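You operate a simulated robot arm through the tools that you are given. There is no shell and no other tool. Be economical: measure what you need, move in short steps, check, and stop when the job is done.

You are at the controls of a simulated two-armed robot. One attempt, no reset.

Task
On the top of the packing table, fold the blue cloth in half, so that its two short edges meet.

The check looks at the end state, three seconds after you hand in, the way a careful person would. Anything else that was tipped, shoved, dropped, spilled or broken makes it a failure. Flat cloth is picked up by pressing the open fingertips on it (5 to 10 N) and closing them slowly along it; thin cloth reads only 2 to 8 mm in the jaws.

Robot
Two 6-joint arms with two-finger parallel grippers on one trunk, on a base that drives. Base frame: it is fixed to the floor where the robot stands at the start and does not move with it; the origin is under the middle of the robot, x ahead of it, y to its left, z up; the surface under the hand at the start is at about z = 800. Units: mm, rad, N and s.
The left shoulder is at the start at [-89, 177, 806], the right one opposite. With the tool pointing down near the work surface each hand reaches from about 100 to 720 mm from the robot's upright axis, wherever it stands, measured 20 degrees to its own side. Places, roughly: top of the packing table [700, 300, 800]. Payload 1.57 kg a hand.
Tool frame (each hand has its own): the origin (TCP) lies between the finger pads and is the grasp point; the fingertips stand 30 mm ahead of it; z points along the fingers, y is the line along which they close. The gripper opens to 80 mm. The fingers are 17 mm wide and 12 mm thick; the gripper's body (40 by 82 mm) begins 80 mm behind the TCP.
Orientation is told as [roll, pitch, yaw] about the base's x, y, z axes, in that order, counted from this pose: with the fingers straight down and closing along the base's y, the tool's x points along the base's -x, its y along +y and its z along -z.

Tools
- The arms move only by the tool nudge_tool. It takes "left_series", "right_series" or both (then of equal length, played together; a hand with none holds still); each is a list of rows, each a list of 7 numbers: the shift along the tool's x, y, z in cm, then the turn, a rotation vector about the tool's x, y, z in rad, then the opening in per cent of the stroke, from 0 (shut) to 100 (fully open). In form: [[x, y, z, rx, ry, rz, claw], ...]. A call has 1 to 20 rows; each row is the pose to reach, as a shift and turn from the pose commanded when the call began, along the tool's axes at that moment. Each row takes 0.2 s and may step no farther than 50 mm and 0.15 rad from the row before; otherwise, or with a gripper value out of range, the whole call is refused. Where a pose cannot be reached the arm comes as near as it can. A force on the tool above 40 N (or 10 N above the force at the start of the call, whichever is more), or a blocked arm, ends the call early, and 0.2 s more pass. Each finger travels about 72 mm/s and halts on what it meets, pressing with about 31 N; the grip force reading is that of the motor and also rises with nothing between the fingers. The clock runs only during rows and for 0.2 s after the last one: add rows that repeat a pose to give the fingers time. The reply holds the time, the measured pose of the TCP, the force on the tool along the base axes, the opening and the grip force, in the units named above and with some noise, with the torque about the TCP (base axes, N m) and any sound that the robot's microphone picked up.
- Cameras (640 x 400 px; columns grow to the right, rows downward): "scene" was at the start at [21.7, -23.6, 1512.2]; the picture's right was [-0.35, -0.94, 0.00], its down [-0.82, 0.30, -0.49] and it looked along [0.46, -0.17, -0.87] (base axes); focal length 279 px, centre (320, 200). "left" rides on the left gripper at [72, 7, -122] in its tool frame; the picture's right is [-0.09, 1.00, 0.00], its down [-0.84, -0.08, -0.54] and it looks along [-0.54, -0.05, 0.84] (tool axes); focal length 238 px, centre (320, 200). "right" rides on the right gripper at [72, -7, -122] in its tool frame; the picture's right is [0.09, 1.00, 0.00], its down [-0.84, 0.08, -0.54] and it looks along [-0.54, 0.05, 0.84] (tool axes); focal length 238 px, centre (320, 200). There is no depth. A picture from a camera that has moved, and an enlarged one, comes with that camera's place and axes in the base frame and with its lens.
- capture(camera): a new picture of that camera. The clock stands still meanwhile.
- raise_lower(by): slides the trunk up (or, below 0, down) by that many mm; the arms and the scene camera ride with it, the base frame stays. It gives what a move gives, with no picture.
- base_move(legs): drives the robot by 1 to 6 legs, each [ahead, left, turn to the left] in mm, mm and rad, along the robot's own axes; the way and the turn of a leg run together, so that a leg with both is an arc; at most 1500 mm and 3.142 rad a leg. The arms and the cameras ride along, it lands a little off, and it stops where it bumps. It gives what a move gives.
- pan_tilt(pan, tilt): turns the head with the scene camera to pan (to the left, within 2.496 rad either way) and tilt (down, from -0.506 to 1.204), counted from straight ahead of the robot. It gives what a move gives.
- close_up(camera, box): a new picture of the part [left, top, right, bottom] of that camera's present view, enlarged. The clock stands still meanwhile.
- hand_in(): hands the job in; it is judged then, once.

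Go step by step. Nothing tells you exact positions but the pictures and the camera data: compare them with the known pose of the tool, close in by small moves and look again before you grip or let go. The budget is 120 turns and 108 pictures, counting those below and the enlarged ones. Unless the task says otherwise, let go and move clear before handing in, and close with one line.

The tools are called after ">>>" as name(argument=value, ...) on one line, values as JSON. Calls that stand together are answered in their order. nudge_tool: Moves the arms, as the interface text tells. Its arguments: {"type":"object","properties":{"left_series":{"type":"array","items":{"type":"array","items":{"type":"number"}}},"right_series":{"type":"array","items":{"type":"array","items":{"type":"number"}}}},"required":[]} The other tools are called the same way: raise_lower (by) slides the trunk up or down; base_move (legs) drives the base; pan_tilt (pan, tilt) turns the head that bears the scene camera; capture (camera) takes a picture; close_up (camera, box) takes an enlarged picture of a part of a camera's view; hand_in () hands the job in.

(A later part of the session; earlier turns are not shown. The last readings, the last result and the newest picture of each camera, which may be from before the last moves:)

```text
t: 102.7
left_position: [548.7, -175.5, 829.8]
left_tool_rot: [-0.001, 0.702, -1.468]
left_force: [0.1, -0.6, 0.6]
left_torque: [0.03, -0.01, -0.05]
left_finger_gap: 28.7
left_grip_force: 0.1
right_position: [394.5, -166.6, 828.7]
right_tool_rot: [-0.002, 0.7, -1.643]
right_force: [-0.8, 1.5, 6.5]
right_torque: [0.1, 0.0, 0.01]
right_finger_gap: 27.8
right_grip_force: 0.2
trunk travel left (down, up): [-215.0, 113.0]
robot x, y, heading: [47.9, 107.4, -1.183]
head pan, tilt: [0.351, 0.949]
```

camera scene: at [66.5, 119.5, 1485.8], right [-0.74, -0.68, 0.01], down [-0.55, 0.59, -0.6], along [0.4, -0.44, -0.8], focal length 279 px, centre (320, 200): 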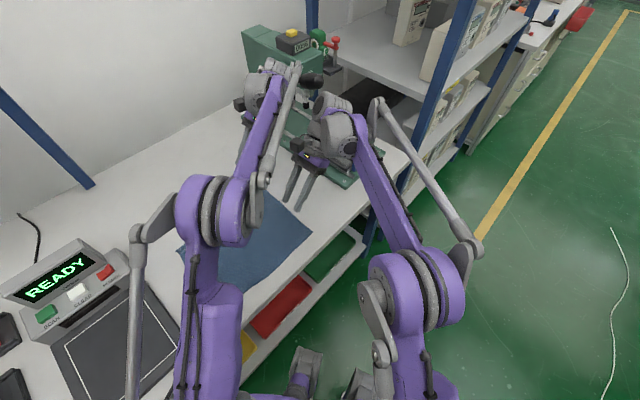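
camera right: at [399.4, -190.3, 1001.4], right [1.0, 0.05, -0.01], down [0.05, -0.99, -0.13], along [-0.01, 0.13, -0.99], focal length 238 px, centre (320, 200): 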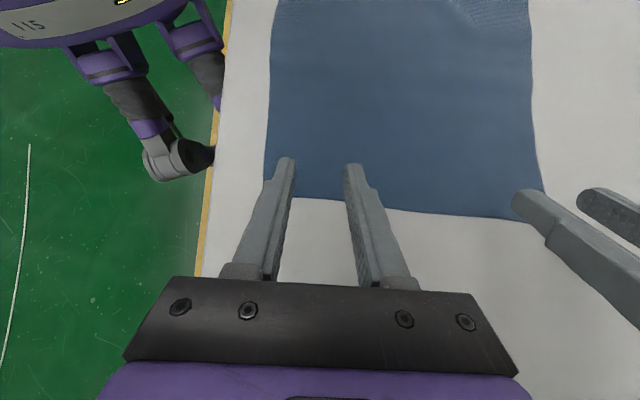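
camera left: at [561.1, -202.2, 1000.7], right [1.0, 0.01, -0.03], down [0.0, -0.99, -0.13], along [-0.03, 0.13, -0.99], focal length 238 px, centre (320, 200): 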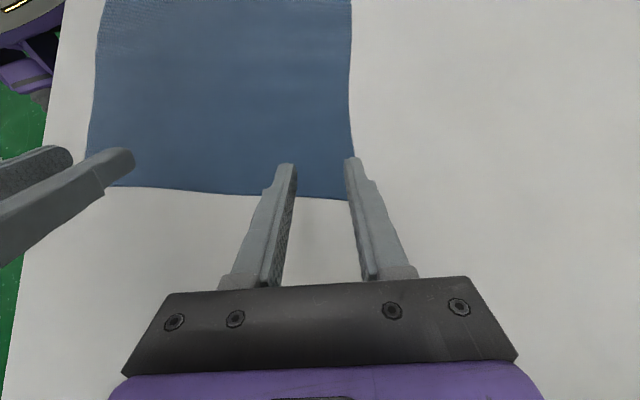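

>>> nudge_tool(left_series=[[-0.03, 0, 0.04, 0, 0, 0, 36], [-0.05, 0, 0.06, 0, 0, 0, 36], [-0.05, 0, 0.06, 0, 0, 0, 36]])

```text
t: 103.5
left_position: [548.6, -175.9, 828.0]
left_tool_rot: [-0.001, 0.702, -1.466]
left_force: [2.2, -0.4, 11.8]
left_torque: [0.11, 0.0, 0.0]
left_finger_gap: 28.7
left_grip_force: 0.1
right_position: [395.6, -165.9, 829.3]
right_tool_rot: [-0.001, 0.701, -1.639]
right_force: [0.4, 0.6, 2.6]
right_torque: [0.06, -0.05, 0.0]
right_finger_gap: 28.2
right_grip_force: 0.0
trunk travel left (down, up): [-215.0, 113.0]
robot x, y, heading: [46.3, 104.3, -1.183]
head pan, tilt: [0.351, 0.949]
```

The left presses at about 12 N and is balanced; I add a touch on the right and close both slowly.

>>> nudge_tool(left_series=[[0, 0, 0, 0, 0, 0, 36], [0, 0, 0, 0, 0, 0, 33], [0, 0, 0, 0, 0, 0, 30], [0, 0, 0, 0, 0, 0, 27], [0, 0, 0, 0, 0, 0, 24], [0, 0, 0, 0, 0, 0, 21], [0, 0, 0, 0, 0, 0, 18], [0, 0, 0, 0, 0, 0, 15], [0, 0, 0, 0, 0, 0, 12], [0, 0, 0, 0, 0, 0, 9], [0, 0, 0, 0, 0, 0, 6], [0, 0, 0, 0, 0, 0, 3], [0, 0, 0, 0, 0, 0, 0], [0, 0, 0, 0, 0, 0, 0]], right_series=[[-0.03, 0, 0.035, 0, 0, 0, 36], [-0.03, 0, 0.035, 0, 0, 0, 33], [-0.03, 0, 0.035, 0, 0, 0, 30], [-0.03, 0, 0.035, 0, 0, 0, 27], [-0.03, 0, 0.035, 0, 0, 0, 24], [-0.03, 0, 0.035, 0, 0, 0, 21], [-0.03, 0, 0.035, 0, 0, 0, 18], [-0.03, 0, 0.035, 0, 0, 0, 15], [-0.03, 0, 0.035, 0, 0, 0, 12], [-0.03, 0, 0.035, 0, 0, 0, 9], [-0.03, 0, 0.035, 0, 0, 0, 6], [-0.03, 0, 0.035, 0, 0, 0, 3], [-0.03, 0, 0.035, 0, 0, 0, 0], [-0.03, 0, 0.035, 0, 0, 0, 0]])

>>> capture(camera="left")

```text
t: 106.5
left_position: [547.2, -175.8, 828.9]
left_tool_rot: [-0.003, 0.7, -1.468]
left_force: [-12.1, 0.5, 11.6]
left_torque: [0.18, 0.38, 0.22]
left_finger_gap: 2.2
left_grip_force: 24.0
right_position: [394.6, -166.0, 829.4]
right_tool_rot: [0.001, 0.701, -1.641]
right_force: [12.3, 0.1, 10.7]
right_torque: [0.1, -0.35, -0.12]
right_finger_gap: 2.0
right_grip_force: 23.6
trunk travel left (down, up): [-215.0, 113.0]
robot x, y, heading: [46.6, 108.2, -1.188]
head pan, tilt: [0.351, 0.949]
```

```text
20 pictures are left
camera left: at [555.7, -199.2, 968.0], right [1.0, 0.03, -0.06], down [0.03, -0.99, -0.13], along [-0.07, 0.12, -0.99], focal length 238 px, centre (320, 200)
```

left: 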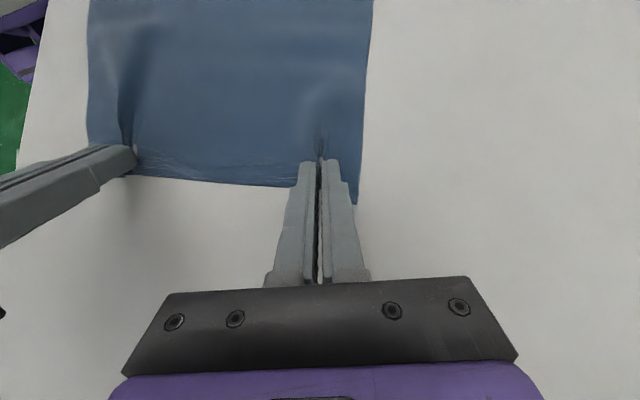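

Both hands grip the right edge. I take off the sideways tension, lift while rotating the tools upright, and carry the edge over with the base toward +y.

>>> nudge_tool(left_series=[[0, -0.4, 0, 0, 0, 0, 0], [1.4, -0.5, -0.7, 0, -0.1, 0, 0], [2.8, -0.5, -1.4, 0, -0.2, 0, 0], [4.2, -0.5, -2, 0, -0.3, 0, 0], [5.6, -0.5, -2.5, 0, -0.4, 0, 0], [7, -0.5, -3, 0, -0.5, 0, 0], [8.4, -0.5, -3.4, 0, -0.6, 0, 0], [9.8, -0.5, -3.75, 0, -0.7, 0, 0], [9.8, -0.5, -3.75, 0, -0.7, 0, 0]], right_series=[[0, 0.4, 0, 0, 0, 0, 0], [1.4, 0.5, -0.7, 0, -0.1, 0, 0], [2.8, 0.5, -1.4, 0, -0.2, 0, 0], [4.2, 0.5, -2, 0, -0.3, 0, 0], [5.6, 0.5, -2.5, 0, -0.4, 0, 0], [7, 0.5, -3, 0, -0.5, 0, 0], [8.4, 0.5, -3.4, 0, -0.6, 0, 0], [9.8, 0.5, -3.75, 0, -0.7, 0, 0], [9.8, 0.5, -3.75, 0, -0.7, 0, 0]])

>>> base_move(legs=[[-176, 71, 0]])

>>> capture(camera="left")

```text
t: 108.5
left_position: [538.3, -126.9, 919.8]
left_tool_rot: [-0.002, 0.0, -1.465]
left_force: [0.2, 0.5, -0.5]
left_torque: [0.0, -0.01, 0.0]
left_finger_gap: 1.8
left_grip_force: 23.7
right_position: [402.1, -115.1, 921.5]
right_tool_rot: [-0.003, 0.0, -1.641]
right_force: [-0.2, -0.1, 0.6]
right_torque: [0.01, 0.01, 0.02]
right_finger_gap: 1.9
right_grip_force: 23.6
trunk travel left (down, up): [-215.0, 113.0]
robot x, y, heading: [48.9, 105.0, -1.187]
head pan, tilt: [0.351, 0.949]
```

```text
t: 110.0
left_position: [539.2, 63.7, 919.8]
left_tool_rot: [-0.002, 0.0, -1.468]
left_force: [-0.2, 0.4, 0.2]
left_torque: [0.0, -0.04, 0.0]
left_finger_gap: 1.9
left_grip_force: 23.5
right_position: [405.3, 75.3, 922.0]
right_tool_rot: [-0.002, 0.0, -1.641]
right_force: [0.0, 0.7, -0.4]
right_torque: [-0.01, 0.01, -0.01]
right_finger_gap: 1.7
right_grip_force: 23.7
trunk travel left (down, up): [-215.0, 113.0]
robot x, y, heading: [49.2, 297.6, -1.188]
head pan, tilt: [0.351, 0.949]
```

```text
19 pictures are left
camera left: at [538.2, 135.6, 1041.8], right [1.0, 0.01, 0.0], down [0.01, -0.84, 0.54], along [0.0, -0.54, -0.84], focal length 238 px, centre (320, 200)
```

left: 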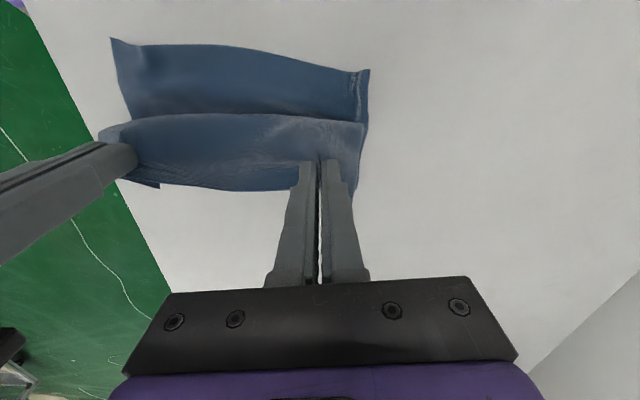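

The lower layer's left edge is still at y ≈ 140 (near) to 120 (far). Now I roll the hands toward the robot while moving over the left edge and lowering.

>>> nudge_tool(left_series=[[0.9, 0.1, 0.2, 0, -0.12, 0, 0], [1.8, 0.2, 0.5, 0, -0.24, 0, 0], [2.7, 0.3, 0.9, 0, -0.36, 0, 0], [3.6, 0.4, 1.5, 0, -0.48, 0, 0], [4.5, 0.5, 2.2, 0, -0.6, 0, 0], [5.3, 0.6, 3.0, 0, -0.7, 0, 0], [6.1, 0.6, 3.8, 0, -0.8, 0, 0], [6.1, 0.6, 3.8, 0, -0.8, 0, 0]], right_series=[[0.9, -0.1, 0.2, 0, -0.12, 0, 0], [1.8, -0.2, 0.5, 0, -0.24, 0, 0], [2.7, -0.3, 0.9, 0, -0.36, 0, 0], [3.6, -0.4, 1.5, 0, -0.48, 0, 0], [4.5, -0.5, 2.2, 0, -0.6, 0, 0], [5.3, -0.6, 3.1, 0, -0.7, 0, 0], [6.0, -0.7, 4.0, 0, -0.8, 0, 0], [6.0, -0.7, 4.0, 0, -0.8, 0, 0]])

>>> capture(camera="left")

>>> capture(camera="scene")

```text
t: 112.0
left_position: [540.7, 130.7, 882.9]
left_tool_rot: [-0.013, -0.798, -1.454]
left_force: [-23.9, -6.4, -1.4]
left_torque: [-0.07, 0.42, -0.67]
left_finger_gap: 2.0
left_grip_force: 22.9
right_position: [387.4, 92.6, 876.5]
right_tool_rot: [-0.003, -0.803, -1.706]
right_force: [25.1, 6.8, 0.9]
right_torque: [0.08, -0.34, 0.72]
right_finger_gap: 1.6
right_grip_force: 23.3
trunk travel left (down, up): [-215.0, 113.0]
robot x, y, heading: [50.3, 297.1, -1.19]
head pan, tilt: [0.351, 0.949]
stopped in row 8 (right hand): the arm was blocked; the commanded pose is now the measured one
```

```text
18 pictures are left
camera left: at [531.7, 266.9, 915.8], right [1.0, 0.04, 0.06], down [-0.05, -0.2, 0.98], along [0.05, -0.98, -0.2], focal length 238 px, centre (320, 200)
```

left: 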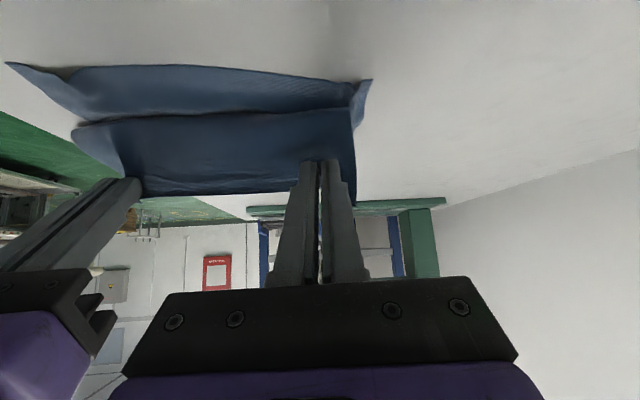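

```text
17 pictures are left
camera scene: at [83.9, 278.8, 1484.6], right [-0.74, -0.67, 0.0], down [-0.55, 0.6, -0.58], along [0.39, -0.43, -0.81], focal length 279 px, centre (320, 200)
```

scene: 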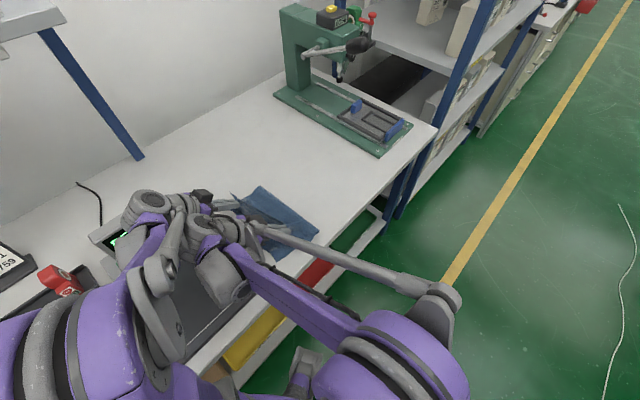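

The two wrists came too close together here (the right arm was blocked). I reach both hands back toward −y and then set the base back by the same amount, to get room.

>>> nudge_tool(left_series=[[-1.5, -0.2, 0.8, 0, 0, 0, 0], [-3.4, -0.4, 1.8, 0, 0, 0, 0], [-5.3, -0.7, 2.9, 0, 0, 0, 0], [-7.2, -1.0, 4.0, 0, 0, 0, 0], [-9.1, -1.2, 5.1, 0, 0, 0, 0], [-9.1, -1.2, 5.1, 0, 0, 0, 0]], right_series=[[-1.3, 0.6, 0.4, 0, 0, 0, 0], [-2.6, 1.1, 0.8, 0, 0, 0, 0], [-3.8, 1.6, 1.2, 0, 0, 0, 0], [-5, 2, 1.6, 0, 0, 0, 0], [-6.2, 2.3, 2.1, 0, 0, 0, 0], [-6.2, 2.3, 2.1, 0, 0, 0, 0]])

>>> base_move(legs=[[-102, 41, 0]])

>>> capture(camera="left")

```text
t: 113.4
left_position: [548.3, 35.6, 912.9]
left_tool_rot: [-0.007, -0.797, -1.439]
left_force: [-26.5, -3.2, 0.3]
left_torque: [-0.01, 0.42, -0.73]
left_finger_gap: 1.8
left_grip_force: 24.0
right_position: [392.1, 17.6, 907.4]
right_tool_rot: [-0.005, -0.806, -1.727]
right_force: [26.4, 3.2, 0.6]
right_torque: [0.07, -0.36, 0.74]
right_finger_gap: 1.4
right_grip_force: 23.6
trunk travel left (down, up): [-215.0, 113.0]
robot x, y, heading: [52.1, 295.6, -1.185]
head pan, tilt: [0.351, 0.949]
```

```text
t: 114.6
left_position: [545.6, 144.2, 912.0]
left_tool_rot: [-0.003, -0.797, -1.443]
left_force: [-26.1, -3.8, -0.4]
left_torque: [-0.03, 0.43, -0.74]
left_finger_gap: 1.6
left_grip_force: 23.7
right_position: [392.2, 124.6, 906.1]
right_tool_rot: [-0.008, -0.806, -1.727]
right_force: [25.8, 3.9, 1.8]
right_torque: [0.02, -0.3, 0.73]
right_finger_gap: 1.5
right_grip_force: 23.4
trunk travel left (down, up): [-215.0, 113.0]
robot x, y, heading: [49.8, 399.9, -1.186]
head pan, tilt: [0.351, 0.949]
```

```text
16 pictures are left
camera left: at [535.2, 280.7, 945.9], right [1.0, 0.06, 0.06], down [-0.05, -0.2, 0.98], along [0.07, -0.98, -0.2], focal length 238 px, centre (320, 200)
```

left: 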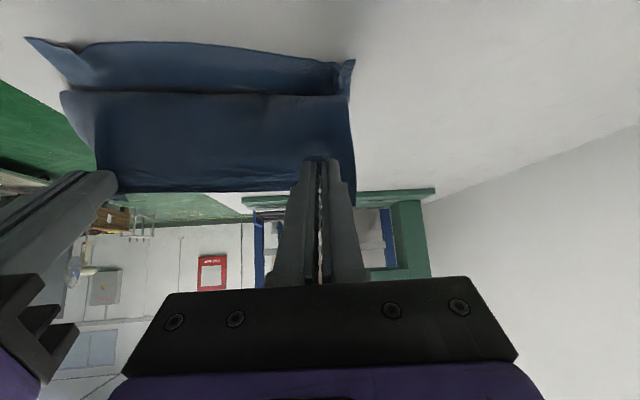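

Each hand has the edge pointing nearly upward with the cloth hanging straight down, which is what I wanted, but it's pulled a little too far. I go back toward −y to re-lay the fold, ease the sideways tension, then come forward low.

>>> nudge_tool(left_series=[[-1.2, -0.5, 1.2, 0, 0, 0, 0], [-2.4, -0.9, 2.4, 0, 0, 0, 0], [-3.6, -1.2, 3.7, 0, 0, 0, 0], [-4.8, -1.5, 4.9, 0, 0, 0, 0], [-4.8, -1.5, 4.9, 0, 0, 0, 0], [-3.4, -1.4, 4.9, 0, 0, 0, 0], [-2.0, -1.3, 5.0, 0, 0, 0, 0], [-0.6, -1.2, 5.0, 0, 0, 0, 0], [0.8, -1.0, 5.1, 0, 0, 0, 0], [2.0, -0.9, 5.1, 0, 0, 0, 0], [2.0, -0.9, 5.1, 0, 0, 0, 0]], right_series=[[-0.9, 0.5, 1.0, 0, 0, 0, 0], [-1.8, 0.9, 1.9, 0, 0, 0, 0], [-2.8, 1.2, 2.9, 0, 0, 0, 0], [-3.7, 1.5, 3.8, 0, 0, 0, 0], [-3.7, 1.5, 3.8, 0, 0, 0, 0], [-2.2, 1.3, 3.6, 0, 0, 0, 0], [-0.7, 1.1, 3.5, 0, 0, 0, 0], [0.8, 0.9, 3.3, 0, 0, 0, 0], [2.3, 0.7, 3.1, 0, 0, 0, 0], [3.7, 0.6, 3.0, 0, 0, 0, 0], [3.7, 0.6, 3.0, 0, 0, 0, 0]])

>>> capture(camera="left")

>>> close_up(camera="scene", box=[220, 130, 420, 255])

```text
t: 117.0
left_position: [544.7, 126.3, 861.8]
left_tool_rot: [-0.004, -0.794, -1.43]
left_force: [-30.6, -3.7, -1.2]
left_torque: [-0.03, 0.49, -0.85]
left_finger_gap: 2.0
left_grip_force: 23.6
right_position: [389.7, 108.0, 856.3]
right_tool_rot: [-0.006, -0.806, -1.761]
right_force: [31.5, 3.2, 1.2]
right_torque: [0.03, -0.41, 0.88]
right_finger_gap: 1.6
right_grip_force: 23.2
trunk travel left (down, up): [-215.0, 113.0]
robot x, y, heading: [48.6, 400.4, -1.186]
head pan, tilt: [0.351, 0.949]
```

```text
15 pictures are left
camera left: at [531.6, 263.2, 895.7], right [1.0, 0.07, 0.06], down [-0.05, -0.21, 0.98], along [0.09, -0.98, -0.2], focal length 238 px, centre (320, 200)
```

left: 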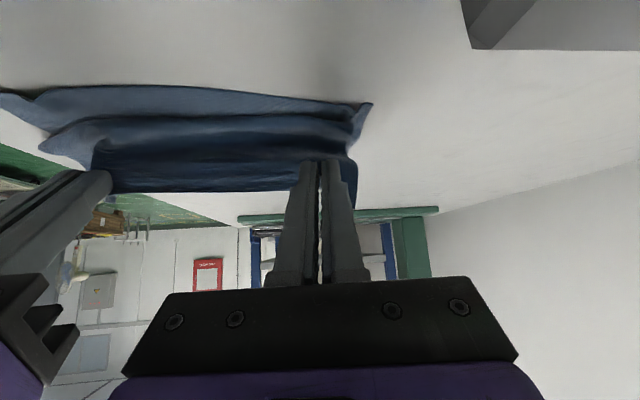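

```text
3.20 times, centred on (320, 192) of scene
camera zoom: at [82.7, 386.5, 1484.6], right [-0.74, -0.67, 0.0], down [-0.54, 0.6, -0.58], along [0.39, -0.43, -0.81], focal length 892 px, centre (320, 224)
```

zoom: 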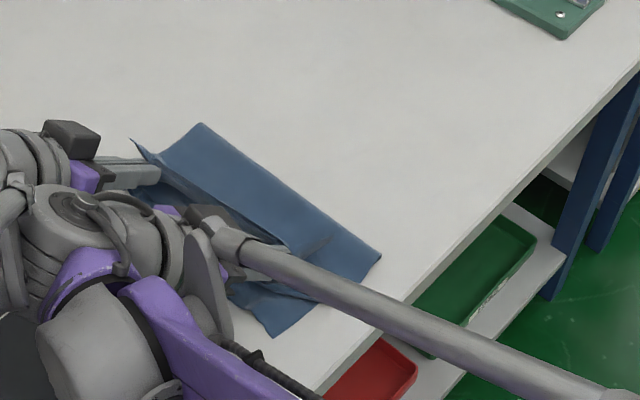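

Tension has crept up again, and the fold has rolled to y ≈ 17 where it should be about −15. I bring the hands closer together, go well back toward −y so the lower layer re-lays, then come forward with more slack and a bit more lean.

>>> nudge_tool(left_series=[[-2.4, -1.0, 1.0, 0, 0, 0, 0], [-4.8, -1.4, 2.0, 0, 0, 0, 0], [-7.2, -1.7, 3.0, 0, 0, 0, 0], [-9.6, -2.1, 4.0, 0, 0, 0, 0], [-11.9, -2.4, 5.0, 0, 0, 0, 0], [-11.9, -2.4, 5.0, 0, 0, 0, 0], [-10.0, -2.1, 4.2, 0, 0, 0, 0], [-8.2, -1.8, 3.4, 0, 0, 0, 0], [-6.4, -1.6, 2.6, 0, 0, 0, 0], [-4.6, -1.3, 1.8, 0, 0, 0, 0], [-3.5, -1.2, 1.8, 0, -0.07, 0, 0], [-2.4, -1.1, 1.7, 0, -0.14, 0, 0], [-1.4, -1.0, 1.7, 0, -0.2, 0, 0], [-1.4, -1.0, 1.7, 0, -0.2, 0, 0]], right_series=[[-2.0, 1.0, 0.7, 0, 0, 0, 0], [-4.1, 1.5, 1.3, 0, 0, 0, 0], [-6.1, 1.9, 2.0, 0, 0, 0, 0], [-8.2, 2.3, 2.6, 0, 0, 0, 0], [-10.2, 2.6, 3.3, 0, 0, 0, 0], [-10.2, 2.6, 3.3, 0, 0, 0, 0], [-8.4, 2.2, 2.3, 0, 0, 0, 0], [-6.6, 1.9, 1.4, 0, 0, 0, 0], [-4.8, 1.5, 0.4, 0, 0, 0, 0], [-3.1, 1.2, -0.5, 0, 0, 0, 0], [-2.0, 1.0, -0.5, 0, -0.07, 0, 0], [-0.9, 0.9, -0.6, 0, -0.14, 0, 0], [0.1, 0.7, -0.6, 0, -0.2, 0, 0], [0.1, 0.7, -0.6, 0, -0.2, 0, 0]])

>>> close_up(camera="scene", box=[220, 130, 420, 255])

>>> capture(camera="left")

```text
t: 119.3
left_position: [541.7, 84.6, 879.1]
left_tool_rot: [-0.016, -0.814, -1.421]
left_force: [-35.4, -3.5, -0.5]
left_torque: [-0.05, 0.58, -1.0]
left_finger_gap: 2.3
left_grip_force: 23.6
right_position: [383.3, 69.9, 876.1]
right_tool_rot: [-0.003, -0.836, -1.789]
right_force: [34.6, 3.7, 0.5]
right_torque: [0.05, -0.45, 1.0]
right_finger_gap: 1.6
right_grip_force: 23.3
trunk travel left (down, up): [-215.0, 113.0]
robot x, y, heading: [47.4, 406.2, -1.187]
head pan, tilt: [0.351, 0.949]
stopped in row 11 (left hand): the force on the tool passed its limit at 42 N (the readings are from after the stop); the commanded pose is now the measured one
```

```text
3.20 times, centred on (320, 192) of scene
camera zoom: at [83.0, 386.7, 1484.6], right [-0.74, -0.67, 0.0], down [-0.54, 0.6, -0.58], along [0.39, -0.43, -0.81], focal length 892 px, centre (320, 224)
```

zoom: 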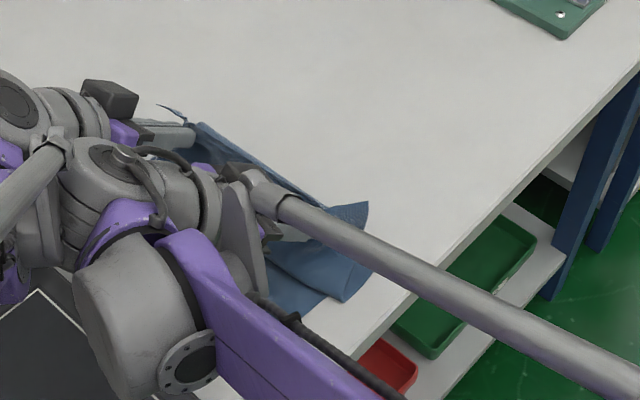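

```text
12 pictures are left
camera left: at [528.1, 221.6, 910.3], right [1.0, 0.07, 0.06], down [-0.04, -0.19, 0.98], along [0.08, -0.98, -0.18], focal length 238 px, centre (320, 200)
```

left: 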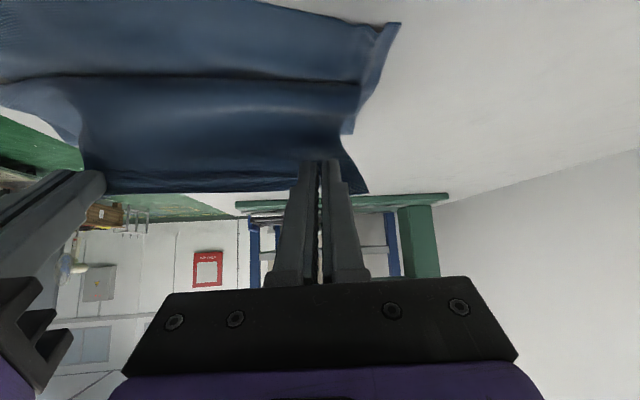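

The wrists are converging because the tools' headings have drifted toward each other, and that's what is pulling the hands apart. I turn the two tools away from each other about their grip points and bring the grips closer.

>>> nudge_tool(left_series=[[0, -0.1, 0, 0.06, 0, 0.057, 0], [0, -0.25, 0, 0.12, 0, 0.115, 0], [0, -0.4, 0, 0.182, 0, 0.172, 0], [0, -0.4, 0, 0.182, 0, 0.172, 0]], right_series=[[0, 0.1, 0, -0.075, 0, -0.067, 0], [0, 0.2, 0, -0.15, 0, -0.134, 0], [0, 0.3, 0, -0.223, 0, -0.2, 0], [0, 0.3, 0, -0.223, 0, -0.2, 0]])

```text
t: 120.3
left_position: [540.5, 84.8, 879.7]
left_tool_rot: [-0.003, -0.819, -1.675]
left_force: [-0.9, -0.2, 0.6]
left_torque: [0.01, 0.0, -0.02]
left_finger_gap: 1.7
left_grip_force: 23.1
right_position: [384.6, 70.0, 877.3]
right_tool_rot: [-0.011, -0.835, -1.491]
right_force: [0.8, 0.7, 0.6]
right_torque: [0.01, -0.05, 0.02]
right_finger_gap: 1.6
right_grip_force: 23.8
trunk travel left (down, up): [-215.0, 113.0]
robot x, y, heading: [48.2, 403.0, -1.189]
head pan, tilt: [0.351, 0.949]
```

The tension is gone (under 1 N). I come forward and down with a little more lean, keeping some slack, to about 40 mm above the lower layer.

>>> nudge_tool(left_series=[[0.7, -0.05, -0.1, 0, -0.04, 0, 0], [1.4, -0.1, -0.2, 0, -0.08, 0, 0], [2.1, -0.15, -0.3, 0, -0.12, 0, 0], [2.8, -0.2, -0.4, 0, -0.16, 0, 0], [3.5, -0.25, -0.47, 0, -0.2, 0, 0], [3.5, -0.25, -0.47, 0, -0.2, 0, 0]], right_series=[[1.0, 0.15, -0.5, 0, -0.04, 0, 0], [2.1, 0.3, -1.1, 0, -0.08, 0, 0], [3.1, 0.45, -1.6, 0, -0.12, 0, 0], [4.1, 0.6, -2.1, 0, -0.16, 0, 0], [5.2, 0.7, -2.65, 0, -0.2, 0, 0], [5.2, 0.7, -2.65, 0, -0.2, 0, 0]])

>>> capture(camera="left")

```text
t: 121.4
left_position: [538.8, 104.6, 865.2]
left_tool_rot: [-0.007, -0.98, -1.676]
left_force: [-1.6, 1.2, 17.1]
left_torque: [2.74, -0.43, 0.41]
left_finger_gap: 1.6
left_grip_force: 23.3
right_position: [386.4, 114.3, 860.0]
right_tool_rot: [-0.007, -0.996, -1.491]
right_force: [0.7, -0.4, -0.1]
right_torque: [-0.01, 0.0, -0.01]
right_finger_gap: 1.7
right_grip_force: 23.0
trunk travel left (down, up): [-215.0, 113.0]
robot x, y, heading: [45.5, 403.0, -1.19]
head pan, tilt: [0.351, 0.949]
stopped in row 5 (left hand): the force on the tool passed its limit at 62 N (the readings are from after the stop); the commanded pose is now the measured one
```

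```text
11 pictures are left
camera left: at [560.0, 244.2, 872.6], right [0.98, -0.16, 0.07], down [-0.08, -0.01, 1.0], along [-0.16, -0.99, -0.02], focal length 238 px, centre (320, 200)
```

left: 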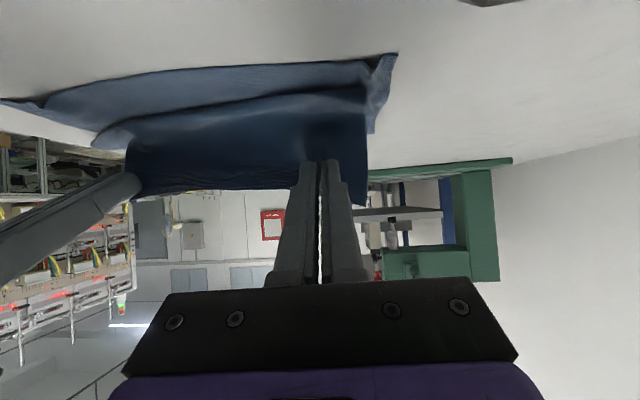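

The left hand's camera touched something beneath it (17 N upward), probably the scanner console. I rotate the left tool back and up at once, then release the edge with both hands.

>>> nudge_tool(left_series=[[0, 0, -0.2, 0, 0.1, 0, 0], [-0.4, 0, -0.3, 0, 0.2, 0, 0], [-0.4, 0, -0.3, 0, 0.2, 0, 0]])

>>> capture(camera="scene")

```text
t: 122.2
left_position: [540.3, 105.1, 870.0]
left_tool_rot: [-0.003, -0.78, -1.676]
left_force: [-0.3, 0.0, 0.8]
left_torque: [0.03, -0.03, 0.02]
left_finger_gap: 1.5
left_grip_force: 23.6
right_position: [388.7, 113.4, 861.4]
right_tool_rot: [-0.012, -0.994, -1.49]
right_force: [-0.6, -0.1, 0.0]
right_torque: [0.02, -0.02, -0.04]
right_finger_gap: 2.0
right_grip_force: 23.1
trunk travel left (down, up): [-215.0, 113.0]
robot x, y, heading: [48.7, 403.5, -1.185]
head pan, tilt: [0.351, 0.949]
```

```text
10 pictures are left
camera scene: at [83.1, 386.7, 1484.6], right [-0.74, -0.67, 0.0], down [-0.54, 0.6, -0.58], along [0.39, -0.43, -0.81], focal length 279 px, centre (320, 200)
```

scene: 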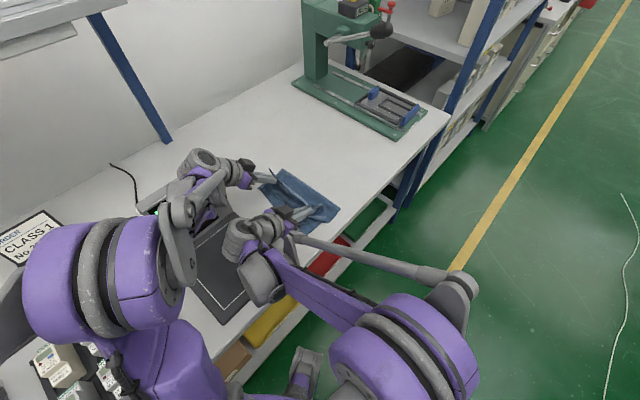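

Everything looks in place. I open both hands and withdraw along the fingers (up and toward +y), so the strip tips over toward +y.

>>> nudge_tool(left_series=[[0, 0, 0, 0, 0, 0, 15], [0, 0, 0, 0, 0, 0, 30], [0, 0, -0.5, 0, 0, 0, 30], [0, 0, -2.5, 0, 0, 0, 30], [0, 0, -5, 0, 0, 0, 30], [0, 0, -7, 0, 0, 0, 30], [0, 0, -7, 0, 0, 0, 30]], right_series=[[0, 0, 0, 0, 0, 0, 15], [0, 0, 0, 0, 0, 0, 30], [0, 0, -0.5, 0, 0, 0, 30], [0, 0, -2.5, 0, 0, 0, 30], [-0.5, 0, -5, 0, 0, 0, 30], [-1, 0, -7, 0, 0, 0, 30], [-1, 0, -7, 0, 0, 0, 30]])

>>> close_up(camera="scene", box=[220, 140, 380, 240])

```text
t: 123.8
left_position: [545.5, 155.8, 918.4]
left_tool_rot: [-0.004, -0.78, -1.677]
left_force: [0.2, 0.3, -0.2]
left_torque: [-0.03, 0.01, 0.02]
left_finger_gap: 24.3
left_grip_force: 0.0
right_position: [383.7, 167.2, 905.3]
right_tool_rot: [-0.011, -0.993, -1.491]
right_force: [0.4, -0.3, -0.5]
right_torque: [-0.04, 0.01, 0.01]
right_finger_gap: 24.0
right_grip_force: 0.1
trunk travel left (down, up): [-215.0, 113.0]
robot x, y, heading: [48.6, 407.6, -1.189]
head pan, tilt: [0.351, 0.949]
```

```text
4.00 times, centred on (300, 190) of scene
camera zoom: at [83.2, 386.2, 1484.6], right [-0.74, -0.67, 0.0], down [-0.54, 0.6, -0.58], along [0.39, -0.43, -0.81], focal length 1115 px, centre (400, 240)
```

zoom: 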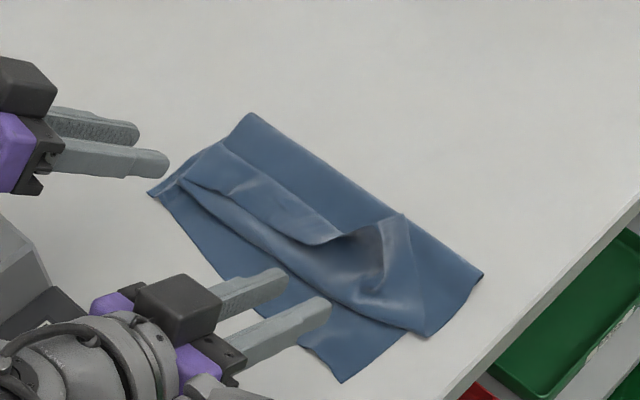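

The strip flopped back again and the near end is crumpled. I retreat the hands a little and take one sharp close-up to understand the layers.

>>> nudge_tool(left_series=[[2, 0, -3, 0, 0, 0, 40], [4, 0, -6, 0, 0.1, 0, 40], [5, 0, -8, 0, 0.2, 0, 40]], right_series=[[1, -1, -2, 0, 0.1, 0, 40], [1.5, -2, -4, 0, 0.2, 0, 40], [2, -3, -6, 0, 0.3, 0, 40]])

>>> close_up(camera="scene", box=[250, 155, 346, 215])

```text
t: 124.6
left_position: [553.9, 247.5, 939.3]
left_tool_rot: [-0.003, -0.582, -1.678]
left_force: [-0.2, -0.3, 0.6]
left_torque: [-0.02, 0.04, -0.02]
left_finger_gap: 31.9
left_grip_force: 0.1
right_position: [349.1, 227.1, 923.3]
right_tool_rot: [-0.004, -0.694, -1.495]
right_force: [0.0, -0.5, -0.6]
right_torque: [0.0, -0.03, -0.02]
right_finger_gap: 32.1
right_grip_force: 0.0
trunk travel left (down, up): [-215.0, 113.0]
robot x, y, heading: [50.1, 403.0, -1.188]
head pan, tilt: [0.351, 0.949]
```

```text
6.67 times, centred on (298, 185) of scene
camera zoom: at [82.1, 386.8, 1484.7], right [-0.74, -0.67, 0.0], down [-0.54, 0.6, -0.58], along [0.39, -0.43, -0.81], focal length 1858 px, centre (467, 300)
```

zoom: 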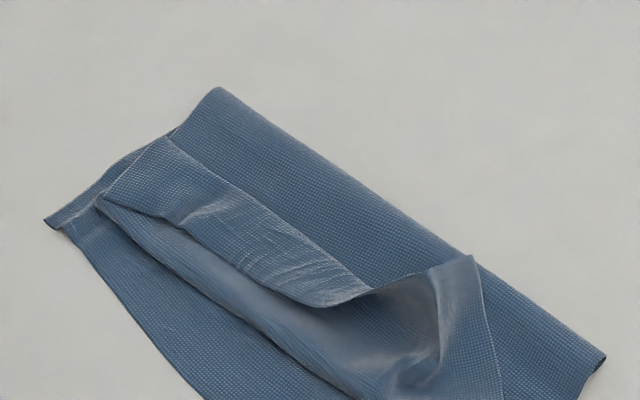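

The flap is long because the fold rolled toward the robot: the hands went too far and too high. The flap's edge lies at y ≈ 52, with a ridge standing at about (410, 25). I'll regrip it, carry it back so the lower layer re-lays, and fold again on a lower, shorter arc.

>>> nudge_tool(left_series=[[-1.6, 0, 1.9, 0, 0.12, 0, 35], [-3.1, 0, 3.8, 0, 0.245, 0, 35], [-4.7, 0, 5.7, 0, 0.37, 0, 35], [-6.2, 0, 7.6, 0, 0.49, 0, 35], [-7.8, 0.1, 9.5, 0, 0.61, 0, 35], [-9.3, 0.1, 11.5, 0, 0.735, 0, 35], [-10.9, 0.1, 13.4, 0, 0.86, 0, 35], [-12.5, 0.1, 15.3, 0, 0.98, 0, 35], [-12.5, 0.1, 15.3, 0, 0.98, 0, 35]], right_series=[[-1.8, 0.5, 2.0, 0, 0.137, 0, 45], [-3.6, 1.1, 4.1, 0, 0.274, 0, 45], [-5.5, 1.7, 6.2, 0, 0.41, 0, 45], [-7.3, 2.2, 8.2, 0, 0.547, 0, 45], [-9.1, 2.8, 10.3, 0, 0.684, 0, 45], [-10.9, 3.4, 12.3, 0, 0.82, 0, 45], [-12.8, 3.9, 14.4, 0, 0.957, 0, 45], [-14.6, 4.5, 16.4, 0, 1.094, 0, 45], [-14.6, 4.5, 16.4, 0, 1.094, 0, 45]])

>>> capture(camera="right")

```text
t: 126.6
left_position: [535.3, 60.7, 882.7]
left_tool_rot: [-0.003, 0.399, -1.68]
left_force: [-1.1, 0.7, -0.6]
left_torque: [-0.03, -0.03, 0.01]
left_finger_gap: 27.9
left_grip_force: 0.0
right_position: [409.6, 13.9, 889.6]
right_tool_rot: [-0.005, 0.4, -1.499]
right_force: [0.7, 0.4, -0.5]
right_torque: [-0.01, -0.03, -0.04]
right_finger_gap: 36.1
right_grip_force: 0.1
trunk travel left (down, up): [-215.0, 113.0]
robot x, y, heading: [43.0, 402.5, -1.192]
head pan, tilt: [0.351, 0.949]
```

```text
7 pictures are left
camera right: at [402.1, 32.6, 1028.9], right [0.99, 0.16, 0.03], down [0.15, -0.97, 0.17], along [0.06, -0.17, -0.98], focal length 238 px, centre (320, 200)
```

right: 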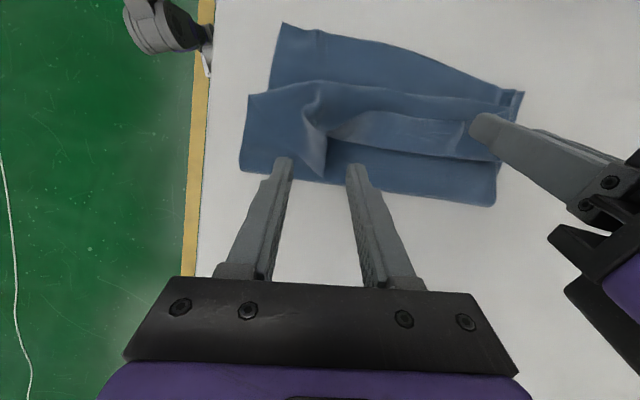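

The right fingers straddle the standing ridge, and the left fingers are over the flap edge (y ≈ 52). I lower both and close the right on the ridge.

>>> nudge_tool(left_series=[[-0.5, 0, 1.0, 0, 0, 0, 35], [-1.1, 0, 2.0, 0, 0, 0, 35], [-1.7, 0, 3.0, 0, 0, 0, 35], [-2.1, 0, 3.7, 0, 0, 0, 35], [-2.2, 0, 3.9, 0, 0, 0, 35], [-2.2, 0, 3.9, 0, 0, 0, 35], [-2.2, 0, 3.9, 0, 0, 0, 35], [-2.2, 0, 3.9, 0, 0, 0, 35], [-2.2, 0, 3.9, 0, 0, 0, 35], [-2.2, 0, 3.9, 0, 0, 0, 35]], right_series=[[-0.6, -0.5, 1.1, 0, 0, 0, 45], [-1.2, -0.5, 2.2, 0, 0, 0, 45], [-1.8, -0.5, 3.4, 0, 0, 0, 45], [-2.3, -0.5, 4.45, 0, 0, 0, 45], [-2.3, -0.5, 4.45, 0, 0, 0, 36], [-2.3, -0.5, 4.45, 0, 0, 0, 27], [-2.3, -0.5, 4.45, 0, 0, 0, 18], [-2.3, -0.5, 4.45, 0, 0, 0, 9], [-2.3, -0.5, 4.45, 0, 0, 0, 0], [-2.3, -0.5, 4.45, 0, 0, 0, 0]])

```text
t: 128.8
left_position: [535.7, 53.1, 836.6]
left_tool_rot: [-0.003, 0.398, -1.682]
left_force: [0.4, -0.7, 0.7]
left_torque: [-0.01, -0.02, 0.03]
left_finger_gap: 28.1
left_grip_force: 0.2
right_position: [405.7, 7.5, 839.4]
right_tool_rot: [-0.007, 0.399, -1.501]
right_force: [-0.2, -0.2, -0.9]
right_torque: [-0.01, -0.04, -0.02]
right_finger_gap: 1.4
right_grip_force: 23.4
trunk travel left (down, up): [-215.0, 113.0]
robot x, y, heading: [44.7, 401.1, -1.187]
head pan, tilt: [0.351, 0.949]
```

The right hand holds the ridge (1.4 mm). Now I press the left down in small steps.

>>> nudge_tool(left_series=[[0.2, 0, 0.1, 0, 0, 0, 35], [0.15, 0, 0.22, 0, 0, 0, 35], [0.15, 0, 0.22, 0, 0, 0, 35]])

```text
t: 129.6
left_position: [535.1, 55.0, 834.9]
left_tool_rot: [-0.004, 0.399, -1.681]
left_force: [0.5, -0.3, -0.9]
left_torque: [0.01, 0.0, -0.01]
left_finger_gap: 28.0
left_grip_force: 0.0
right_position: [406.2, 7.3, 839.4]
right_tool_rot: [-0.007, 0.397, -1.501]
right_force: [0.4, 0.3, -0.1]
right_torque: [0.02, -0.01, 0.0]
right_finger_gap: 1.5
right_grip_force: 23.4
trunk travel left (down, up): [-215.0, 113.0]
robot x, y, heading: [46.4, 404.2, -1.185]
head pan, tilt: [0.351, 0.949]
```

>>> nudge_tool(left_series=[[-0.04, 0, 0.1, 0, 0, 0, 35], [-0.06, 0, 0.16, 0, 0, 0, 35], [-0.06, 0, 0.16, 0, 0, 0, 35]])

```text
t: 130.4
left_position: [535.4, 55.5, 834.4]
left_tool_rot: [-0.003, 0.401, -1.68]
left_force: [-1.1, -0.7, -0.6]
left_torque: [0.01, -0.02, 0.0]
left_finger_gap: 28.0
left_grip_force: 0.1
right_position: [405.6, 7.7, 840.1]
right_tool_rot: [-0.004, 0.4, -1.503]
right_force: [-0.3, 0.0, -0.3]
right_torque: [0.01, -0.03, -0.01]
right_finger_gap: 1.3
right_grip_force: 23.8
trunk travel left (down, up): [-215.0, 113.0]
robot x, y, heading: [45.1, 407.5, -1.187]
head pan, tilt: [0.351, 0.949]
```

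>>> nudge_tool(left_series=[[-0.03, 0, 0.08, 0, 0, 0, 35], [-0.05, 0, 0.13, 0, 0, 0, 35], [-0.05, 0, 0.13, 0, 0, 0, 35]])

```text
t: 131.2
left_position: [536.0, 55.9, 833.2]
left_tool_rot: [-0.001, 0.399, -1.681]
left_force: [0.6, -0.5, 4.9]
left_torque: [0.01, -0.02, -0.02]
left_finger_gap: 28.2
left_grip_force: 0.2
right_position: [405.7, 7.2, 839.1]
right_tool_rot: [-0.005, 0.398, -1.501]
right_force: [-0.2, 0.4, 0.0]
right_torque: [-0.01, -0.01, 0.01]
right_finger_gap: 1.6
right_grip_force: 22.9
trunk travel left (down, up): [-215.0, 113.0]
robot x, y, heading: [48.0, 405.6, -1.189]
head pan, tilt: [0.351, 0.949]
```

The left presses at about 5 N; I close it slowly with a touch more pressure.

>>> nudge_tool(left_series=[[-0.01, 0, 0.03, 0, 0, 0, 35], [-0.01, 0, 0.03, 0, 0, 0, 32], [-0.01, 0, 0.03, 0, 0, 0, 29], [-0.01, 0, 0.03, 0, 0, 0, 26], [-0.01, 0, 0.03, 0, 0, 0, 23], [-0.01, 0, 0.03, 0, 0, 0, 20], [-0.01, 0, 0.03, 0, 0, 0, 17], [-0.01, 0, 0.03, 0, 0, 0, 14], [-0.01, 0, 0.03, 0, 0, 0, 11], [-0.01, 0, 0.03, 0, 0, 0, 8], [-0.01, 0, 0.03, 0, 0, 0, 5], [-0.01, 0, 0.03, 0, 0, 0, 2], [-0.01, 0, 0.03, 0, 0, 0, 0], [-0.01, 0, 0.03, 0, 0, 0, 0]])

>>> capture(camera="left")

```text
t: 134.2
left_position: [534.8, 56.0, 832.3]
left_tool_rot: [-0.001, 0.4, -1.682]
left_force: [0.2, 0.1, 6.7]
left_torque: [0.02, -0.03, -0.01]
left_finger_gap: 2.5
left_grip_force: 24.0
right_position: [405.0, 6.7, 839.5]
right_tool_rot: [-0.005, 0.397, -1.501]
right_force: [0.1, 0.6, 0.2]
right_torque: [0.0, -0.03, -0.03]
right_finger_gap: 1.6
right_grip_force: 23.5
trunk travel left (down, up): [-215.0, 113.0]
robot x, y, heading: [48.8, 404.9, -1.185]
head pan, tilt: [0.351, 0.949]
```

```text
6 pictures are left
camera left: at [542.9, 73.2, 972.3], right [0.98, -0.19, -0.04], down [-0.18, -0.97, 0.17], along [-0.07, -0.16, -0.98], focal length 238 px, centre (320, 200)
```

left: 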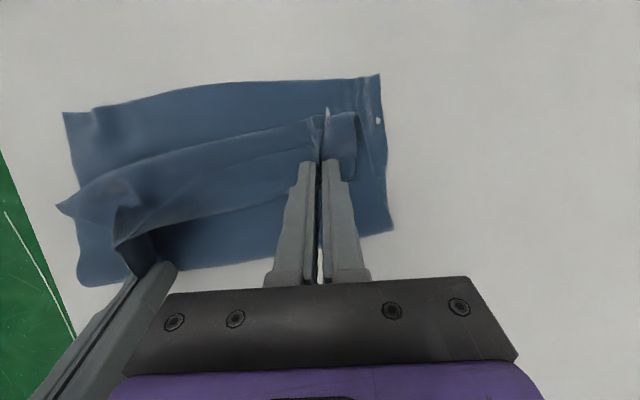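

Both hands hold the flap. I lift it, turn the tools upright, and carry it back toward −y so that the lower layer lies flat again.

>>> nudge_tool(left_series=[[0.6, 0, -1.5, 0, -0.05, 0, 0], [1.2, 0, -3, 0, -0.13, 0, 0], [1.9, 0, -4.5, 0, -0.26, 0, 0], [2.5, 0, -6, 0, -0.4, 0, 0], [2.5, 0, -6, 0, -0.4, 0, 0]], right_series=[[0.6, 0, -1.4, 0, -0.05, 0, 0], [1.1, 0, -2.7, 0, -0.13, 0, 0], [1.7, 0, -4, 0, -0.26, 0, 0], [2.3, 0, -5.3, 0, -0.4, 0, 0], [2.3, 0, -5.3, 0, -0.4, 0, 0]])

>>> base_move(legs=[[111, -45, 0]])

>>> nudge_tool(left_series=[[-1.5, 0, 0.5, 0, 0, 0, 0], [-3, 0, 1, 0, 0, 0, 0], [-4.5, 0, 1.5, 0, 0, 0, 0], [-4.5, 0, 1.5, 0, 0, 0, 0]], right_series=[[0, 0, 0.5, 0, 0, 0, 0], [0, 0, 1, 0, 0, 0, 0], [0, 0, 1.5, 0, 0, 0, 0], [0, 0, 1.5, 0, 0, 0, 0]])

>>> capture(camera="scene")

```text
t: 135.4
left_position: [535.3, 54.0, 896.9]
left_tool_rot: [-0.003, -0.002, -1.68]
left_force: [0.0, 0.4, 0.3]
left_torque: [0.0, 0.01, 0.02]
left_finger_gap: 2.3
left_grip_force: 23.9
right_position: [406.0, 8.4, 896.6]
right_tool_rot: [-0.005, -0.003, -1.5]
right_force: [0.3, -0.7, -0.1]
right_torque: [0.0, -0.01, -0.04]
right_finger_gap: 1.5
right_grip_force: 22.8
trunk travel left (down, up): [-215.0, 113.0]
robot x, y, heading: [51.4, 403.7, -1.188]
head pan, tilt: [0.351, 0.949]
```

```text
t: 136.6
left_position: [535.1, -65.0, 897.9]
left_tool_rot: [-0.001, -0.001, -1.679]
left_force: [0.7, -1.1, -0.2]
left_torque: [0.01, 0.0, 0.01]
left_finger_gap: 2.4
left_grip_force: 24.1
right_position: [406.7, -111.4, 897.5]
right_tool_rot: [-0.006, 0.0, -1.499]
right_force: [0.6, 0.4, -0.4]
right_torque: [0.04, 0.02, 0.0]
right_finger_gap: 1.4
right_grip_force: 23.3
trunk travel left (down, up): [-215.0, 113.0]
robot x, y, heading: [48.3, 283.5, -1.188]
head pan, tilt: [0.351, 0.949]
```

```text
t: 137.6
left_position: [532.4, -108.2, 881.8]
left_tool_rot: [-0.002, -0.002, -1.678]
left_force: [0.3, -0.5, -0.4]
left_torque: [-0.01, -0.06, -0.03]
left_finger_gap: 2.4
left_grip_force: 23.5
right_position: [411.7, -114.7, 888.0]
right_tool_rot: [-0.005, -0.001, -1.498]
right_force: [0.0, -0.5, -0.2]
right_torque: [-0.01, 0.01, 0.0]
right_finger_gap: 1.2
right_grip_force: 22.9
right hand out of reach, approached as far as the arm can: row 2, 3, 4
trunk travel left (down, up): [-215.0, 113.0]
robot x, y, heading: [47.3, 288.4, -1.185]
head pan, tilt: [0.351, 0.949]
```

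```text
5 pictures are left
camera scene: at [83.3, 267.0, 1484.6], right [-0.74, -0.67, 0.0], down [-0.54, 0.6, -0.58], along [0.39, -0.43, -0.81], focal length 279 px, centre (320, 200)
```

scene: 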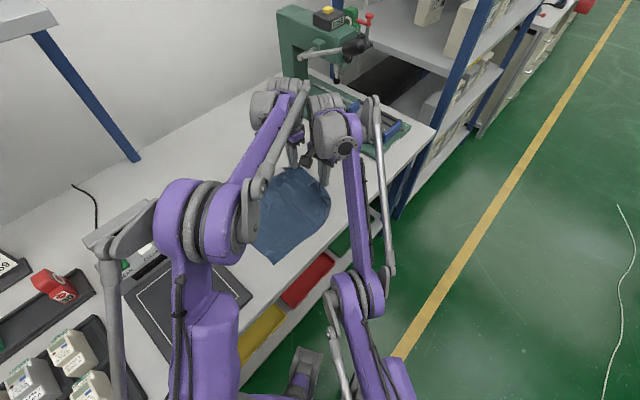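

The sheet is open again with both hands holding its end. I raise it moderately and carry it over the fold line with the base, keeping plenty of slack.

>>> nudge_tool(left_series=[[0, 0, -1.2, 0, 0, 0, 0], [0, 0, -2.4, 0, 0, 0, 0], [0, 0, -3.3, 0, 0, 0, 0]], right_series=[[0, 0, -1.0, 0, 0, 0, 0], [0, 0, -2.0, 0, 0, 0, 0], [0, 0, -2.7, 0, 0, 0, 0]])

>>> base_move(legs=[[-111, 45, 0]])

```text
t: 138.4
left_position: [531.6, -109.3, 916.3]
left_tool_rot: [-0.002, -0.003, -1.681]
left_force: [-0.1, -0.6, 0.0]
left_torque: [0.01, 0.01, -0.01]
left_finger_gap: 2.5
left_grip_force: 23.8
right_position: [412.2, -115.0, 916.5]
right_tool_rot: [-0.005, -0.002, -1.498]
right_force: [-0.3, -0.2, 0.2]
right_torque: [0.0, 0.0, 0.03]
right_finger_gap: 1.5
right_grip_force: 23.0
trunk travel left (down, up): [-215.0, 113.0]
robot x, y, heading: [51.2, 284.3, -1.187]
head pan, tilt: [0.351, 0.949]
```

```text
t: 139.7
left_position: [531.4, 11.1, 916.6]
left_tool_rot: [-0.001, -0.001, -1.681]
left_force: [-0.4, -1.0, -0.1]
left_torque: [-0.04, -0.01, -0.02]
left_finger_gap: 2.4
left_grip_force: 24.0
right_position: [412.8, 5.4, 916.8]
right_tool_rot: [-0.005, -0.003, -1.5]
right_force: [-0.6, 0.3, 0.0]
right_torque: [0.0, 0.02, -0.03]
right_finger_gap: 1.5
right_grip_force: 23.4
trunk travel left (down, up): [-215.0, 113.0]
robot x, y, heading: [47.4, 408.5, -1.197]
head pan, tilt: [0.351, 0.949]
```

The end is now above the fold area, about 85 mm up. I roll the hands over while coming forward and down on a short arc, and then look.

>>> nudge_tool(left_series=[[0.8, -0.1, 0.1, 0, -0.1, 0, 0], [1.6, -0.2, 0.3, 0, -0.2, 0, 0], [2.4, -0.3, 0.6, 0, -0.3, 0, 0], [3.2, -0.4, 1.0, 0, -0.4, 0, 0], [4.0, -0.5, 1.4, 0, -0.5, 0, 0], [4.7, -0.6, 1.8, 0, -0.6, 0, 0], [5.3, -0.6, 2.2, 0, -0.7, 0, 0], [6.2, -0.7, 3.0, 0, -0.7, 0, 0], [7.1, -0.8, 3.7, 0, -0.7, 0, 0], [7.9, -0.9, 4.4, 0, -0.7, 0, 0], [8.6, -1.0, 5.1, 0, -0.7, 0, 0], [9.3, -1.0, 5.8, 0, -0.7, 0, 0], [9.9, -1.1, 6.4, 0, -0.7, 0, 0], [9.9, -1.1, 6.4, 0, -0.7, 0, 0]], right_series=[[1.0, 0, 0.1, 0, -0.11, 0, 0], [2.0, 0, 0.3, 0, -0.23, 0, 0], [3.0, 0, 0.6, 0, -0.34, 0, 0], [4.0, 0, 1.0, 0, -0.46, 0, 0], [5.0, 0.1, 1.5, 0, -0.57, 0, 0], [6.0, 0.1, 2.0, 0, -0.69, 0, 0], [7.0, 0.1, 2.5, 0, -0.8, 0, 0], [8.0, 0.2, 3.2, 0, -0.8, 0, 0], [9.0, 0.2, 4.0, 0, -0.8, 0, 0], [10.0, 0.3, 4.7, 0, -0.8, 0, 0], [10.7, 0.4, 5.3, 0, -0.8, 0, 0], [11.4, 0.4, 6.0, 0, -0.8, 0, 0], [12.1, 0.5, 6.6, 0, -0.8, 0, 0], [12.1, 0.5, 6.6, 0, -0.8, 0, 0]])

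>>> close_up(camera="scene", box=[220, 140, 380, 240])

```text
t: 142.7
left_position: [531.0, 110.7, 852.2]
left_tool_rot: [-0.003, -0.702, -1.679]
left_force: [-2.2, -0.8, 7.4]
left_torque: [-0.21, 0.16, -0.06]
left_finger_gap: 2.1
left_grip_force: 23.8
right_position: [464.6, 71.2, 1031.5]
right_tool_rot: [-0.009, -0.801, -1.494]
right_force: [2.0, 1.1, -8.5]
right_torque: [0.07, -0.04, -0.02]
right_finger_gap: 1.5
right_grip_force: 23.1
right hand out of reach, approached as far as the arm can: row 2, 3, 4, 5, 6, 7, 8, 9, 10, 11, 12, 13, 14
trunk travel left (down, up): [-215.0, 113.0]
robot x, y, heading: [50.5, 403.2, -1.187]
head pan, tilt: [0.351, 0.949]
```

```text
4.00 times, centred on (300, 190) of scene
camera zoom: at [83.5, 387.1, 1484.6], right [-0.74, -0.67, 0.0], down [-0.54, 0.61, -0.58], along [0.39, -0.43, -0.81], focal length 1115 px, centre (400, 240)
```

zoom: 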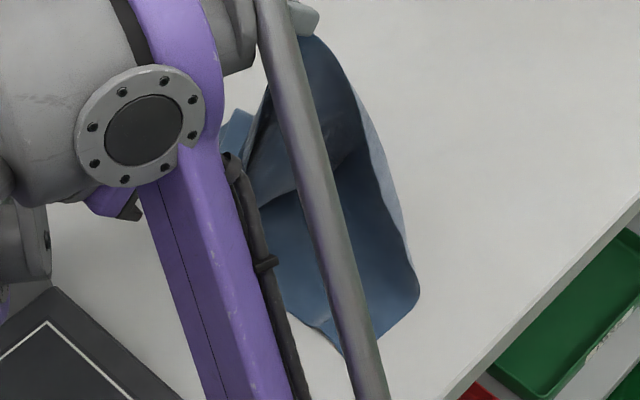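

The right arm couldn't follow and ended up high at (464, 71, 1031). I bring it back upright, closer and lower before rolling it again.

>>> nudge_tool(right_series=[[1.3, -0.8, 1.1, 0, 0.13, 0, 0], [2.6, -1.7, 2.2, 0, 0.27, 0, 0], [3.9, -2.5, 3.2, 0, 0.4, 0, 0], [5.2, -3.4, 4.3, 0, 0.53, 0, 0], [6.5, -4.2, 5.4, 0, 0.67, 0, 0], [7.8, -5.0, 6.5, 0, 0.8, 0, 0], [7.8, -5.0, 6.5, 0, 0.8, 0, 0]])

```text
t: 144.3
left_position: [531.3, 110.5, 853.1]
left_tool_rot: [-0.005, -0.701, -1.679]
left_force: [-0.1, -0.4, -0.6]
left_torque: [0.02, -0.03, 0.01]
left_finger_gap: 2.3
left_grip_force: 23.8
right_position: [413.8, 80.9, 938.5]
right_tool_rot: [-0.005, 0.001, -1.498]
right_force: [0.4, 0.5, 0.0]
right_torque: [0.04, 0.0, -0.02]
right_finger_gap: 1.3
right_grip_force: 23.3
trunk travel left (down, up): [-215.0, 113.0]
robot x, y, heading: [48.7, 405.1, -1.184]
head pan, tilt: [0.351, 0.949]
```

>>> nudge_tool(right_series=[[0, -0.2, 1.5, 0, 0, 0, 0], [0, -0.5, 3.0, 0, 0, 0, 0], [0.5, -0.5, 3.4, 0, -0.12, 0, 0], [1.0, -0.5, 3.8, 0, -0.25, 0, 0], [1.5, -0.5, 4.2, 0, -0.38, 0, 0], [1.5, -0.5, 4.2, 0, -0.38, 0, 0]])

```text
t: 145.7
left_position: [530.6, 110.3, 851.9]
left_tool_rot: [-0.003, -0.699, -1.679]
left_force: [0.4, -0.2, 1.0]
left_torque: [0.0, -0.01, 0.01]
left_finger_gap: 2.3
left_grip_force: 23.5
right_position: [436.7, 73.3, 970.3]
right_tool_rot: [-0.005, -0.382, -1.498]
right_force: [0.3, -0.3, 0.0]
right_torque: [0.03, 0.02, 0.0]
right_finger_gap: 1.5
right_grip_force: 23.5
right hand out of reach, approached as far as the arm can: row 1, 2, 3, 4, 5, 6
trunk travel left (down, up): [-215.0, 113.0]
robot x, y, heading: [49.2, 404.6, -1.194]
head pan, tilt: [0.351, 0.949]
```

The right arm appears stuck fully stretched. I try pulling it well inward toward the robot so that the elbow bends again.

>>> nudge_tool(right_series=[[2.2, -0.7, -0.6, 0, 0, 0, 0], [4.4, -1.4, -1.2, 0, 0, 0, 0], [6.5, -2.2, -1.8, 0, 0, 0, 0], [8.7, -2.9, -2.4, 0, 0, 0, 0], [8.7, -2.9, -2.4, 0, 0, 0, 0]])

```text
t: 146.7
left_position: [532.0, 112.8, 852.5]
left_tool_rot: [-0.002, -0.7, -1.674]
left_force: [-0.2, 0.0, -0.8]
left_torque: [-0.03, -0.01, 0.0]
left_finger_gap: 2.1
left_grip_force: 23.6
right_position: [452.7, 132.0, 980.4]
right_tool_rot: [-0.013, -0.393, -1.502]
right_force: [-4.2, -3.0, -2.8]
right_torque: [-0.04, -0.37, 0.56]
right_finger_gap: 1.2
right_grip_force: 23.3
right hand out of reach, approached as far as the arm can: row 1, 2, 3, 4, 5
trunk travel left (down, up): [-215.0, 113.0]
robot x, y, heading: [51.0, 405.2, -1.191]
head pan, tilt: [0.351, 0.949]
stopped in row 5 (right hand): the force on the tool passed its limit at 62 N (the readings are from after the stop); the commanded pose is now the measured one
```

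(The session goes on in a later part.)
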